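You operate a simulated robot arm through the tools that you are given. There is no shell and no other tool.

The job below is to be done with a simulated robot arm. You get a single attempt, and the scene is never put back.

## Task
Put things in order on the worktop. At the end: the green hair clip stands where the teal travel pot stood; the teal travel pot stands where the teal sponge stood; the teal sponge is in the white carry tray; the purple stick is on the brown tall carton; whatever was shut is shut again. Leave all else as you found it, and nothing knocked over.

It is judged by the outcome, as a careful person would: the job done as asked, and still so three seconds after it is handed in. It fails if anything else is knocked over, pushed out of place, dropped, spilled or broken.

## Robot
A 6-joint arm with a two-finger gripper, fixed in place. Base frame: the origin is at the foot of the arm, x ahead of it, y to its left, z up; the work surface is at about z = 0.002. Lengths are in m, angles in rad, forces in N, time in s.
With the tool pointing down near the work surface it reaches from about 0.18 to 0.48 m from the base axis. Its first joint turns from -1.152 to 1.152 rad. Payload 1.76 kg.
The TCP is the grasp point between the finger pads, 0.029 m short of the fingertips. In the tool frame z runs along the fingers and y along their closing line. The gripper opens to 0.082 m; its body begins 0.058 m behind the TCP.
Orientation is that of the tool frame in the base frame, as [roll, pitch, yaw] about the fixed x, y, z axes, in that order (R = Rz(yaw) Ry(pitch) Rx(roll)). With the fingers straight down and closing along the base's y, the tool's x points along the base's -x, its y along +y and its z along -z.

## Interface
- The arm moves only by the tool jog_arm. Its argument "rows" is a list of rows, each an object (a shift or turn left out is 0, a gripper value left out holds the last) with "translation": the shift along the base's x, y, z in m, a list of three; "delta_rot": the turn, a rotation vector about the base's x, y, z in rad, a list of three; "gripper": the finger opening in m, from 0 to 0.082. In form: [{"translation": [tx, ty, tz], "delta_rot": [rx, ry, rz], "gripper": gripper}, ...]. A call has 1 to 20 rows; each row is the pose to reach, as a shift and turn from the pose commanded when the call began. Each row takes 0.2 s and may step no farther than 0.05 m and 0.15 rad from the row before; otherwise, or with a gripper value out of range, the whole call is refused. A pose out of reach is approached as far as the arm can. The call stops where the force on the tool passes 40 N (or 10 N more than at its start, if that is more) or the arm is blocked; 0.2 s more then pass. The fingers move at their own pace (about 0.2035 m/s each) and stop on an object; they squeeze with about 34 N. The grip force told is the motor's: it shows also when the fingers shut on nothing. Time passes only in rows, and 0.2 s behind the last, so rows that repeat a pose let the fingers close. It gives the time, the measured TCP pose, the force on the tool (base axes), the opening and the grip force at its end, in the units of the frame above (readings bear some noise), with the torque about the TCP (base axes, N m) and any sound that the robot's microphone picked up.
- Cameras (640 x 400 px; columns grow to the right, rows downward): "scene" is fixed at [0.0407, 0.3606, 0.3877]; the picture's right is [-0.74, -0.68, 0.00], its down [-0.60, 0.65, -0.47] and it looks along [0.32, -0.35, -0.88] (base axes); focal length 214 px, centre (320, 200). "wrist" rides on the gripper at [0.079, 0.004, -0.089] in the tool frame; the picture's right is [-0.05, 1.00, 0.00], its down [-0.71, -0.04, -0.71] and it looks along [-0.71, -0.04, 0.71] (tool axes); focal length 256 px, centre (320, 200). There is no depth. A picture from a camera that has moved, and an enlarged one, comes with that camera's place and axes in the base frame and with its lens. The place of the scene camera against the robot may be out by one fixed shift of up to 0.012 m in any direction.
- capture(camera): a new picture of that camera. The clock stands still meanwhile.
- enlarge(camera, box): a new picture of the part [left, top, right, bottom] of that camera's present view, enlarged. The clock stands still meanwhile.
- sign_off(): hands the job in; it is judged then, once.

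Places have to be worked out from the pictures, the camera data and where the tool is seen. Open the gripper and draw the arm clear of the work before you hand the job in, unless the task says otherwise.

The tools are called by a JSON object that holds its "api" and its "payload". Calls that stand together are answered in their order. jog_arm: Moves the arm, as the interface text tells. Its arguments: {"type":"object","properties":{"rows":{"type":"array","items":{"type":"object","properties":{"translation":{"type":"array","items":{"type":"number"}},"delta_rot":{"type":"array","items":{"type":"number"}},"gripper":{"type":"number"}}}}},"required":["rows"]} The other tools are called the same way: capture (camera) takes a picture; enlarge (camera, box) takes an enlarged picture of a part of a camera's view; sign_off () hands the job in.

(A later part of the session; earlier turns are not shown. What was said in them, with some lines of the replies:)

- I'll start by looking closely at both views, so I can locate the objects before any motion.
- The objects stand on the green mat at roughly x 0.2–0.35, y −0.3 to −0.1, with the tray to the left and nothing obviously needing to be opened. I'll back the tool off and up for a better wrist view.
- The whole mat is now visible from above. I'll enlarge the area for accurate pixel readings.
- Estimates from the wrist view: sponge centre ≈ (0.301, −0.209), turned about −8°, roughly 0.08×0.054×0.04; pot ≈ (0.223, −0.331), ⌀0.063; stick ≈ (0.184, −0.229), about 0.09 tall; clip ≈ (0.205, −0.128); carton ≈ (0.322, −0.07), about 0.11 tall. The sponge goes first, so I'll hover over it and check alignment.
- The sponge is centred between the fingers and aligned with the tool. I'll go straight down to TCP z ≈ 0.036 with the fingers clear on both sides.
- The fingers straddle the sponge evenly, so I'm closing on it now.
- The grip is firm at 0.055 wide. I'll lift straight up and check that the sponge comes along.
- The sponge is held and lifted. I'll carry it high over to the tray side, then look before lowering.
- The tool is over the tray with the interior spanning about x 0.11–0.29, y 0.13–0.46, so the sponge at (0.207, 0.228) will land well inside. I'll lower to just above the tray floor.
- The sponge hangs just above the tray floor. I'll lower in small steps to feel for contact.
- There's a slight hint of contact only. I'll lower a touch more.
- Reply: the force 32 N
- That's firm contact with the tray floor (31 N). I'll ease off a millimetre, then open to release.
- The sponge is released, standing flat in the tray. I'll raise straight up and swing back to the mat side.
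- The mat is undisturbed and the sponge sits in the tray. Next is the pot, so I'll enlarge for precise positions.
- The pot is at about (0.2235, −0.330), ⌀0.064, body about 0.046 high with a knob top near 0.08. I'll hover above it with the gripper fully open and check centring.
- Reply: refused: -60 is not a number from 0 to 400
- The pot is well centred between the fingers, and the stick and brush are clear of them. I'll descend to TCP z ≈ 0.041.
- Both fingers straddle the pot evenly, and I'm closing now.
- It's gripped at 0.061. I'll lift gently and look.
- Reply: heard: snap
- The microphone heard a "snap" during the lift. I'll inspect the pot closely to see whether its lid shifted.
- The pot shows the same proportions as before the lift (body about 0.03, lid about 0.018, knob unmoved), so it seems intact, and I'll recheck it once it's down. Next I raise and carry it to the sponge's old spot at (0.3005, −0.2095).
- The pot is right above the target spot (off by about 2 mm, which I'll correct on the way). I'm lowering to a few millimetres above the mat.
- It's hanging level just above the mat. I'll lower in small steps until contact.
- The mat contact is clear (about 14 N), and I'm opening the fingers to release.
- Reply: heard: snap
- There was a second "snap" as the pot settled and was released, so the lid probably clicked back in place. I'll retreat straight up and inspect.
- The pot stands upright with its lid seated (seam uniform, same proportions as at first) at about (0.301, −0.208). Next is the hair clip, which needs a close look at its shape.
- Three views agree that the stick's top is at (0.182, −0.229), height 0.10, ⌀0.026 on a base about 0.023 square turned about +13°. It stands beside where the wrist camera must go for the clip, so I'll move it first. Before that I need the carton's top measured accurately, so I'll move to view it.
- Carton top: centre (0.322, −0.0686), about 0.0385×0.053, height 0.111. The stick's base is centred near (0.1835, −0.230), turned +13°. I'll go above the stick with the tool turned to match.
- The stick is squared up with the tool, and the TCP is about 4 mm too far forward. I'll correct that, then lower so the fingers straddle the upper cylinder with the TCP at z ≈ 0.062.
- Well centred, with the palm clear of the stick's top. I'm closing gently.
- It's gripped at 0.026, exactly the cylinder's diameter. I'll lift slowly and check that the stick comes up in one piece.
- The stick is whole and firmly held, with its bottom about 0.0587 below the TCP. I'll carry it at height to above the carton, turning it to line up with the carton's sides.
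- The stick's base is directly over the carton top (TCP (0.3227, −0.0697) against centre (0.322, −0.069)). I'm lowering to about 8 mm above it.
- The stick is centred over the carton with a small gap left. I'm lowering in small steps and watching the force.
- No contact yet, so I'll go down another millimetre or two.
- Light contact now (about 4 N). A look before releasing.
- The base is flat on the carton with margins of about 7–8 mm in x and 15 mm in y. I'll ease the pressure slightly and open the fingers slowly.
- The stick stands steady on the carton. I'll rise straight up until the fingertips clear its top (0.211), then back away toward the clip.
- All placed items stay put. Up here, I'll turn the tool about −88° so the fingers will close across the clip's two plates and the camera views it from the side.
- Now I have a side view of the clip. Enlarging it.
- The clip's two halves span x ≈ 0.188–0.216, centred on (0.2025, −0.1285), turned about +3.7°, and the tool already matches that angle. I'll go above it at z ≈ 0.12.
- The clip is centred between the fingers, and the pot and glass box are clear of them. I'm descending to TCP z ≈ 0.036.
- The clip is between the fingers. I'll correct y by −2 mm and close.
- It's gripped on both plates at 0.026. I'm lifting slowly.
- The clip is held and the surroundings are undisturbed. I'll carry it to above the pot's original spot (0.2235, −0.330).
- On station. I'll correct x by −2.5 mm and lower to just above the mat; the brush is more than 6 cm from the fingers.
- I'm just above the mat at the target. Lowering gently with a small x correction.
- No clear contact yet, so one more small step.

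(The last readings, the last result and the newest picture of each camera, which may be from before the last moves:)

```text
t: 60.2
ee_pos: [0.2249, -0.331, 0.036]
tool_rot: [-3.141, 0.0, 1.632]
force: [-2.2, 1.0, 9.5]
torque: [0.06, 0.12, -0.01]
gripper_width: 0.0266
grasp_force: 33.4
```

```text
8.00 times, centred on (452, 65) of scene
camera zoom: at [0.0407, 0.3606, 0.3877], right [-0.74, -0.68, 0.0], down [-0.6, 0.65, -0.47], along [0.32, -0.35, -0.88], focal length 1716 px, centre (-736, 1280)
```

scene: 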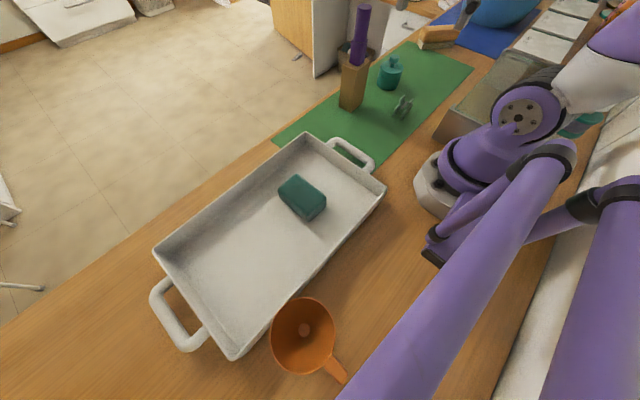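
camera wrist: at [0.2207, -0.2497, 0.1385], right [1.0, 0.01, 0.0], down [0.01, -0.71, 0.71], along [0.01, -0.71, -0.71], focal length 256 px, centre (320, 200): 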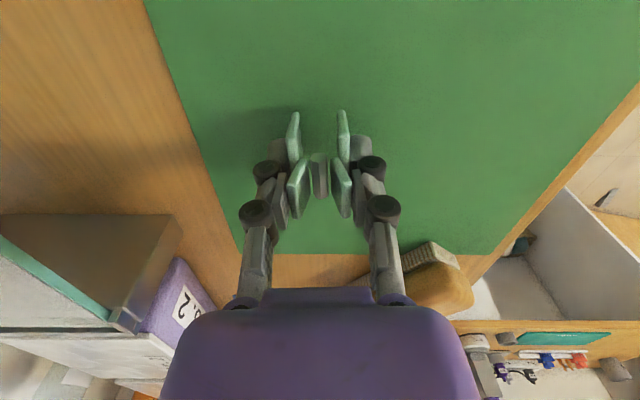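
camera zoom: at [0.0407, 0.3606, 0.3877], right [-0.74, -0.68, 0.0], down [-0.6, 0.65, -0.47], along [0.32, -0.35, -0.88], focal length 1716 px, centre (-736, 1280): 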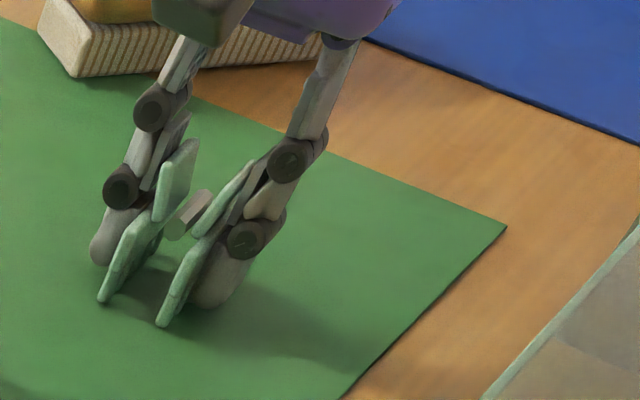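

The clip's teeth are on the mat (9.5 N). I'm opening the fingers slowly to release.

{"api": "jog_arm", "payload": {"rows": [{"gripper": 0.03}, {"gripper": 0.04}, {"gripper": 0.055}, {"gripper": 0.07}, {"gripper": 0.08}, {"gripper": 0.08}]}}

{"api": "capture", "payload": {"camera": "wrist"}}

{"api": "enlarge", "payload": {"camera": "scene", "box": [420, 40, 484, 90]}}

```text
t: 61.6
ee_pos: [0.2244, -0.3307, 0.0362]
tool_rot: [-3.142, 0.001, 1.634]
force: [-0.7, -0.6, 0.4]
torque: [0.01, 0.02, -0.03]
gripper_width: 0.0799
grasp_force: 0.0
```

```text
taken
camera wrist: at [0.2245, -0.2504, 0.1248], right [1.0, 0.01, 0.0], down [0.01, -0.71, 0.71], along [0.01, -0.71, -0.71], focal length 256 px, centre (320, 200)
```

wrist: 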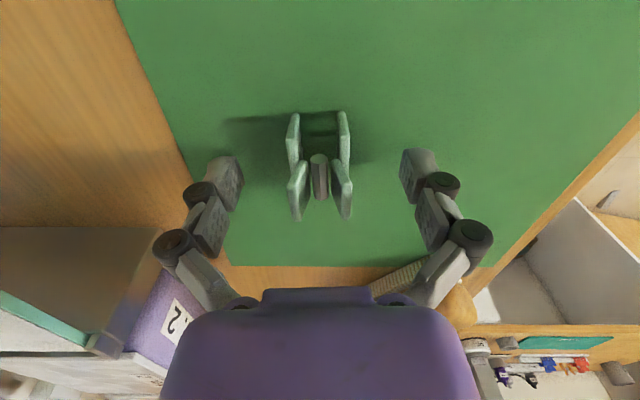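

```text
8.00 times, centred on (452, 65) of scene
camera zoom: at [0.0407, 0.3606, 0.3878], right [-0.74, -0.68, 0.0], down [-0.6, 0.65, -0.47], along [0.32, -0.35, -0.88], focal length 1716 px, centre (-736, 1280)
```

zoom: 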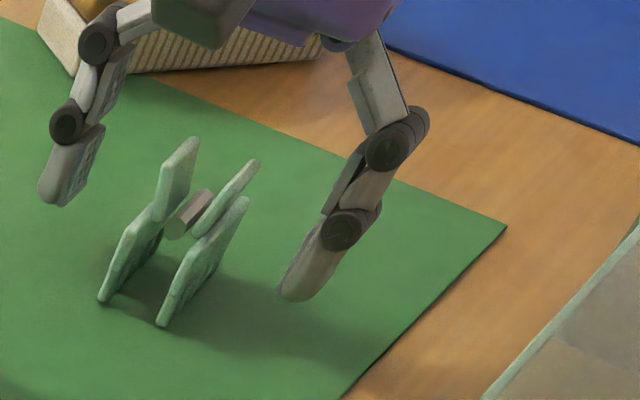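

The clip stands on its own at (0.2245, −0.330). I'll rise straight up and clear, then inspect everything.

{"api": "jog_arm", "payload": {"rows": [{"translation": [0, 0, 0.03]}, {"translation": [0, 0, 0.07]}, {"translation": [0, 0, 0.11]}, {"translation": [0, 0, 0.15]}, {"translation": [0, 0, 0.19]}, {"translation": [-0.01, 0.03, 0.21]}, {"translation": [-0.02, 0.07, 0.22]}, {"translation": [-0.03, 0.11, 0.22]}, {"translation": [-0.035, 0.14, 0.22]}, {"translation": [-0.035, 0.14, 0.22]}]}}

{"api": "capture", "payload": {"camera": "wrist"}}

{"api": "capture", "payload": {"camera": "scene"}}

{"api": "enlarge", "payload": {"camera": "scene", "box": [320, 0, 480, 130]}}

{"api": "enlarge", "payload": {"camera": "scene", "box": [370, 50, 418, 95]}}

```text
t: 63.8
ee_pos: [0.1875, -0.1915, 0.2558]
tool_rot: [-3.14, 0.0, 1.633]
force: [0.2, 0.3, -0.5]
torque: [-0.01, -0.02, 0.03]
gripper_width: 0.0798
grasp_force: 0.0
```

```text
taken
camera wrist: at [0.1885, -0.1119, 0.3459], right [1.0, 0.01, 0.0], down [0.01, -0.71, 0.71], along [0.01, -0.71, -0.71], focal length 256 px, centre (320, 200)
```

wrist: 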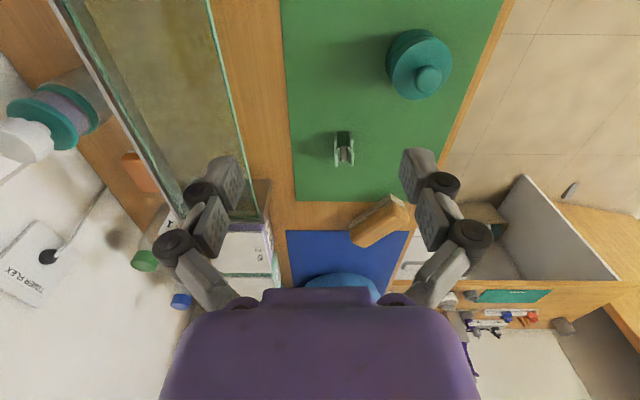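

```text
taken
```

scene: 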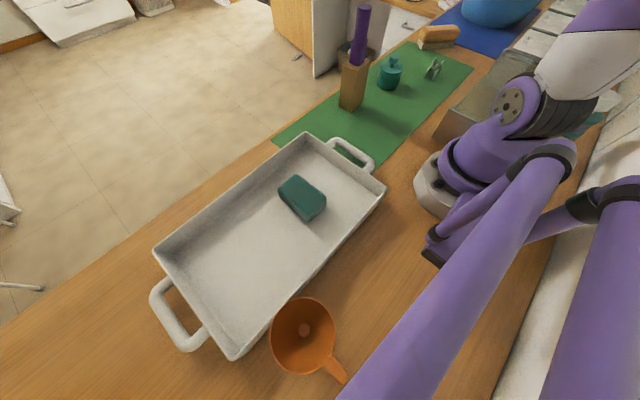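

```text
3.08 times, centred on (400, 65) of scene
camera zoom: at [0.0407, 0.3606, 0.3878], right [-0.74, -0.68, 0.0], down [-0.6, 0.65, -0.47], along [0.32, -0.35, -0.88], focal length 660 px, centre (74, 615)
```

zoom: 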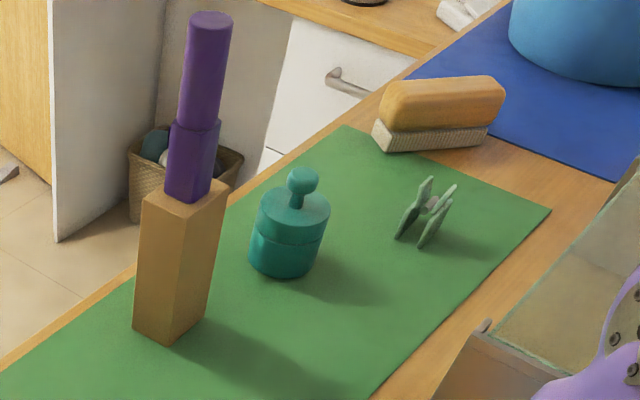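

```text
8.89 times, centred on (394, 72) of scene
camera zoom: at [0.0407, 0.3606, 0.3878], right [-0.74, -0.68, 0.0], down [-0.6, 0.65, -0.47], along [0.32, -0.35, -0.88], focal length 1906 px, centre (-338, 1333)
```

zoom: 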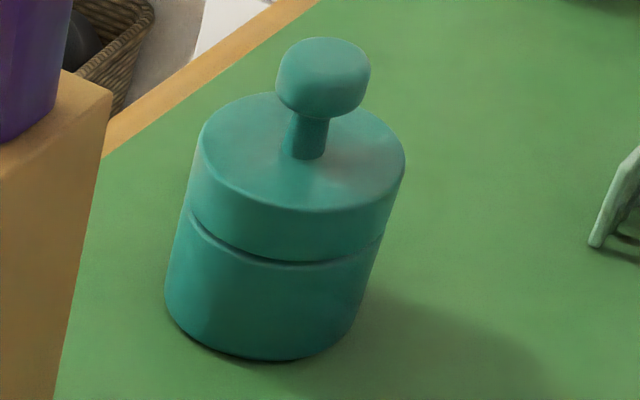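

Everything stands as intended. I'll do one more careful check of the pot's lid seam, and of the tray and sponge, from the wrist camera.

{"api": "enlarge", "payload": {"camera": "wrist", "box": [380, 20, 460, 110]}}

{"api": "enlarge", "payload": {"camera": "wrist", "box": [310, 110, 374, 180]}}

{"api": "enlarge", "payload": {"camera": "scene", "box": [250, 130, 390, 260]}}

{"api": "enlarge", "payload": {"camera": "scene", "box": [330, 0, 394, 120]}}

```text
4.44 times, centred on (420, 65) of wrist
camera zoom: at [0.1885, -0.1119, 0.3459], right [1.0, 0.01, 0.0], down [0.01, -0.71, 0.71], along [0.01, -0.71, -0.71], focal length 1138 px, centre (-124, 800)
```

zoom: 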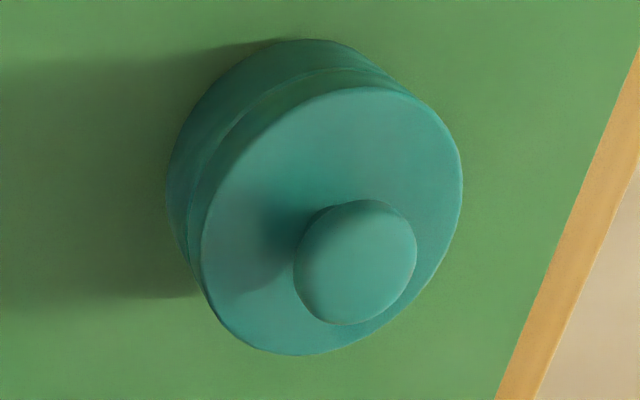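

```text
5.71 times, centred on (342, 145) of wrist
camera zoom: at [0.1885, -0.1119, 0.3459], right [1.0, 0.01, 0.0], down [0.01, -0.71, 0.71], along [0.01, -0.71, -0.71], focal length 1463 px, centre (194, 514)
```

zoom: 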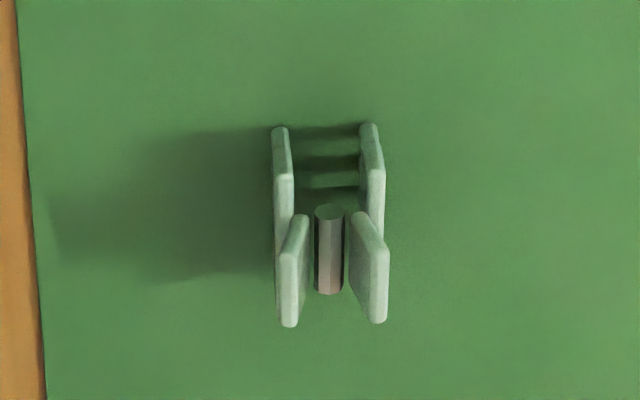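

```text
3.08 times, centred on (320, 195) of scene
camera zoom: at [0.0407, 0.3606, 0.3878], right [-0.74, -0.68, 0.0], down [-0.6, 0.65, -0.47], along [0.32, -0.35, -0.88], focal length 660 px, centre (320, 215)
```

zoom: 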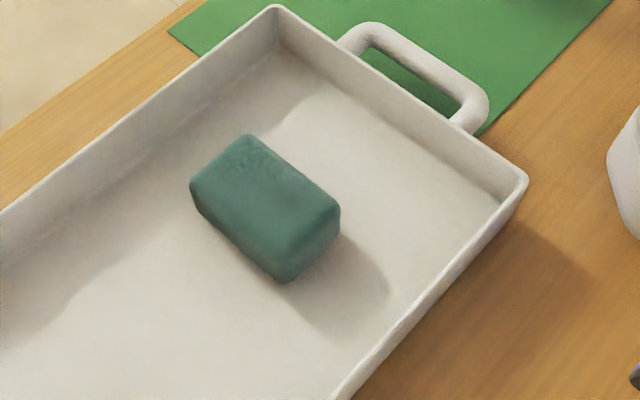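

```text
3.33 times, centred on (362, 60) of scene
camera zoom: at [0.0407, 0.3606, 0.3878], right [-0.74, -0.68, 0.0], down [-0.6, 0.65, -0.47], along [0.32, -0.35, -0.88], focal length 715 px, centre (180, 667)
```

zoom: 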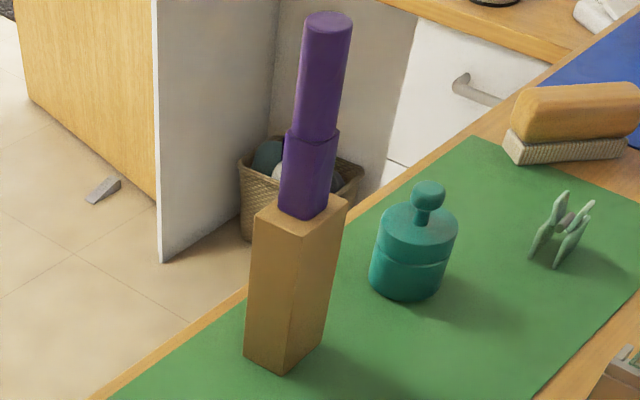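

All placements look right. To be sure the pot's lid is as closed as at the start, I'll reproduce the same relative camera pose I had before moving it (camera at pot −0.137, +0.07, height 0.358) and compare directly.

{"api": "jog_arm", "payload": {"rows": [{"translation": [0, 0, 0.0125], "delta_rot": [0, 0, 0.14]}, {"translation": [0.005, 0.005, 0.0125], "delta_rot": [0, 0, 0.28]}, {"translation": [0.01, 0.01, 0.0125], "delta_rot": [0, 0, 0.42]}, {"translation": [0.015, 0.015, 0.0125], "delta_rot": [0, 0, 0.56]}, {"translation": [0.02, 0.02, 0.0125], "delta_rot": [0, 0, 0.7]}, {"translation": [0.025, 0.025, 0.0125], "delta_rot": [0, 0, 0.84]}, {"translation": [0.03, 0.03, 0.0125], "delta_rot": [0, 0, 0.98]}, {"translation": [0.035, 0.035, 0.0125], "delta_rot": [0, 0, 1.12]}, {"translation": [0.04, 0.04, 0.0125], "delta_rot": [0, 0, 1.26]}, {"translation": [0.047, 0.043, 0.0125], "delta_rot": [0, 0, 1.4]}, {"translation": [0.055, 0.048, 0.0125], "delta_rot": [0, 0, 1.508]}, {"translation": [0.055, 0.048, 0.0125], "delta_rot": [0, 0, 1.508]}]}}

{"api": "enlarge", "payload": {"camera": "wrist", "box": [220, 30, 380, 130]}}

{"api": "capture", "payload": {"camera": "wrist"}}

```text
t: 66.4
ee_pos: [0.2453, -0.1434, 0.2693]
tool_rot: [-3.139, 0.0, -3.139]
force: [0.6, 0.3, 0.0]
torque: [-0.02, 0.0, -0.01]
gripper_width: 0.0801
grasp_force: 0.1
```

```text
4.00 times, centred on (300, 80) of wrist
camera zoom: at [0.1665, -0.1374, 0.3588], right [0.05, 1.0, 0.0], down [0.71, -0.04, 0.71], along [0.71, -0.04, -0.71], focal length 1024 px, centre (400, 680)
```

zoom: 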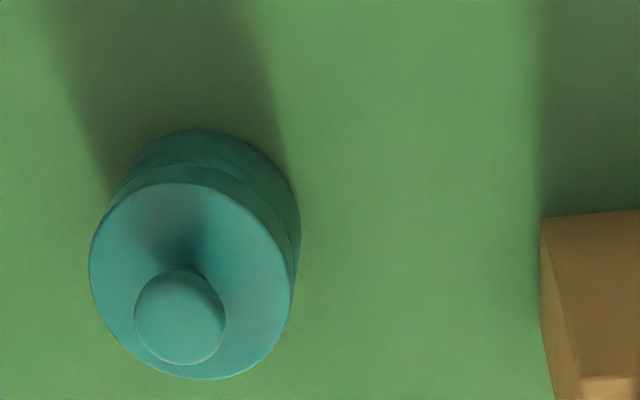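

```text
taken
camera wrist: at [0.1665, -0.1374, 0.3588], right [0.05, 1.0, 0.0], down [0.71, -0.04, 0.71], along [0.71, -0.04, -0.71], focal length 256 px, centre (320, 200)
```

wrist: 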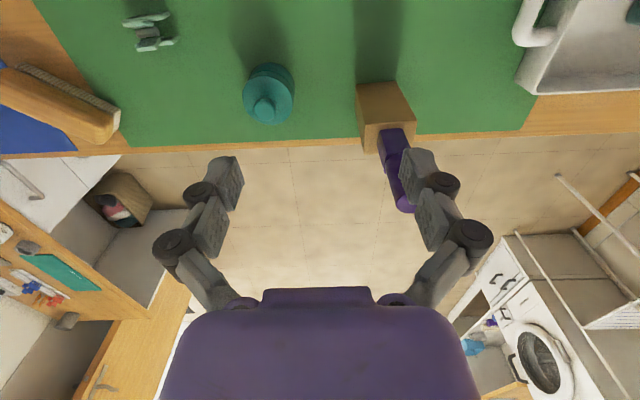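

The comparison matches within a pixel or two (base, lid edge and knob all shift together), so the lid is seated as at the start, and the pot is at (0.302, −0.2095). I'll raise the arm and draw it clear of everything.

{"api": "jog_arm", "payload": {"rows": [{"translation": [-0.005, 0, 0.03]}, {"translation": [-0.015, 0, 0.06]}, {"translation": [-0.03, 0.02, 0.07]}, {"translation": [-0.04, 0.06, 0.07]}, {"translation": [-0.045, 0.1, 0.07]}, {"translation": [-0.045, 0.13, 0.07]}, {"translation": [-0.045, 0.13, 0.07], "gripper": 0.082}, {"translation": [-0.045, 0.13, 0.07]}]}}

{"api": "capture", "payload": {"camera": "scene"}}

{"api": "enlarge", "payload": {"camera": "scene", "box": [310, 0, 490, 140]}}

{"api": "capture", "payload": {"camera": "wrist"}}

```text
t: 68.2
ee_pos: [0.1989, -0.0129, 0.3348]
tool_rot: [-3.141, -0.001, 3.141]
force: [-0.7, -0.3, 0.5]
torque: [0.05, -0.03, -0.02]
gripper_width: 0.0819
grasp_force: 0.1
```

```text
taken
```

scene: 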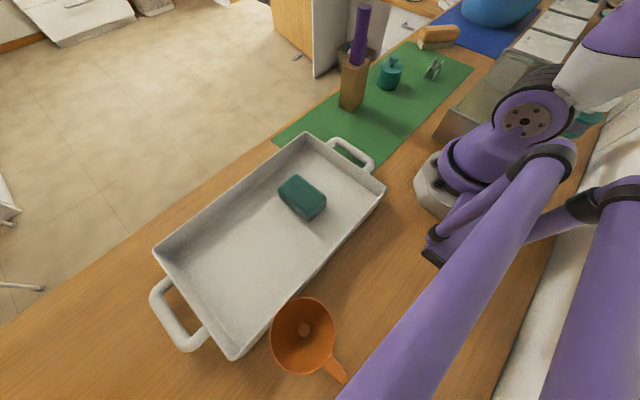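

```text
2.86 times, centred on (400, 70) of scene
camera zoom: at [0.0407, 0.3606, 0.3878], right [-0.74, -0.68, 0.0], down [-0.6, 0.65, -0.47], along [0.32, -0.35, -0.88], focal length 613 px, centre (91, 571)
```

zoom: 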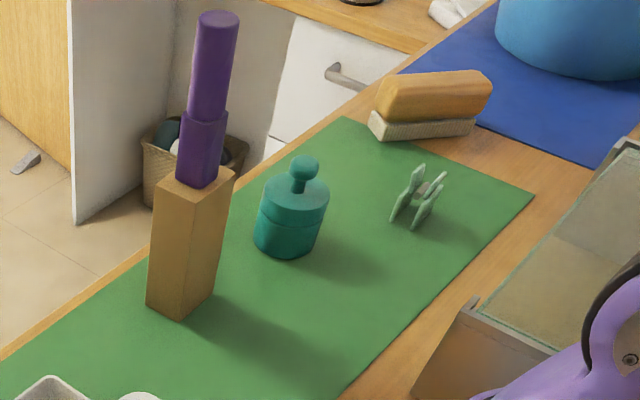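

```text
taken
camera wrist: at [0.1199, -0.0075, 0.4253], right [0.05, 1.0, 0.0], down [0.71, -0.04, 0.71], along [0.71, -0.04, -0.71], focal length 256 px, centre (320, 200)
```

wrist: 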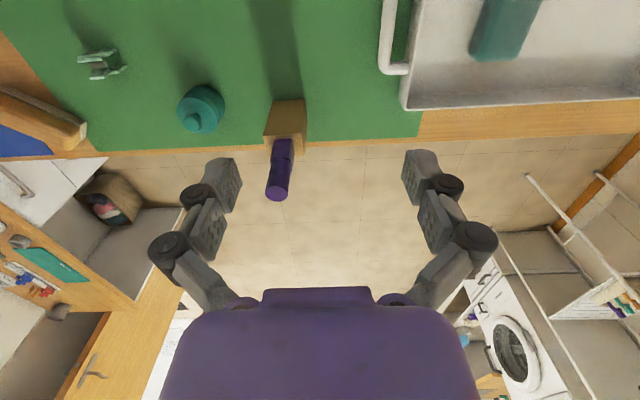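

The clip stands at the pot's old spot, the pot at the sponge's old spot with its lid seated, the sponge lies in the tray, and the stick is upright on the carton. Nothing else has moved, the gripper is open and the arm is clear, so I'm handing the job in.

{"api": "sign_off", "payload": {}}

```text
The job is handed in.
```

The job is done and handed in. The last pictures, taken just before, showed everything standing where you asked:

- **Green hair clip:** it stands where the teal travel pot stood, within about 1–2 mm.
- **Teal travel pot:** it stands upright where the teal sponge stood, also within about 1–2 mm.
- **Teal sponge:** it lies flat in the white carry tray.
- **Purple stick:** it stands upright in the middle of the brown tall carton.

**Pot lid:** the microphone heard a snap when I lifted the pot and another when I set it down. The lid probably came loose slightly and clicked back. I compared the pot with a picture from before the move, taken from the same angle, and the lid sat the same. I did not press on it to test it.

I opened nothing else, and nothing was knocked over. I saw nothing else out of place. The gripper was open and the arm clear at handover.
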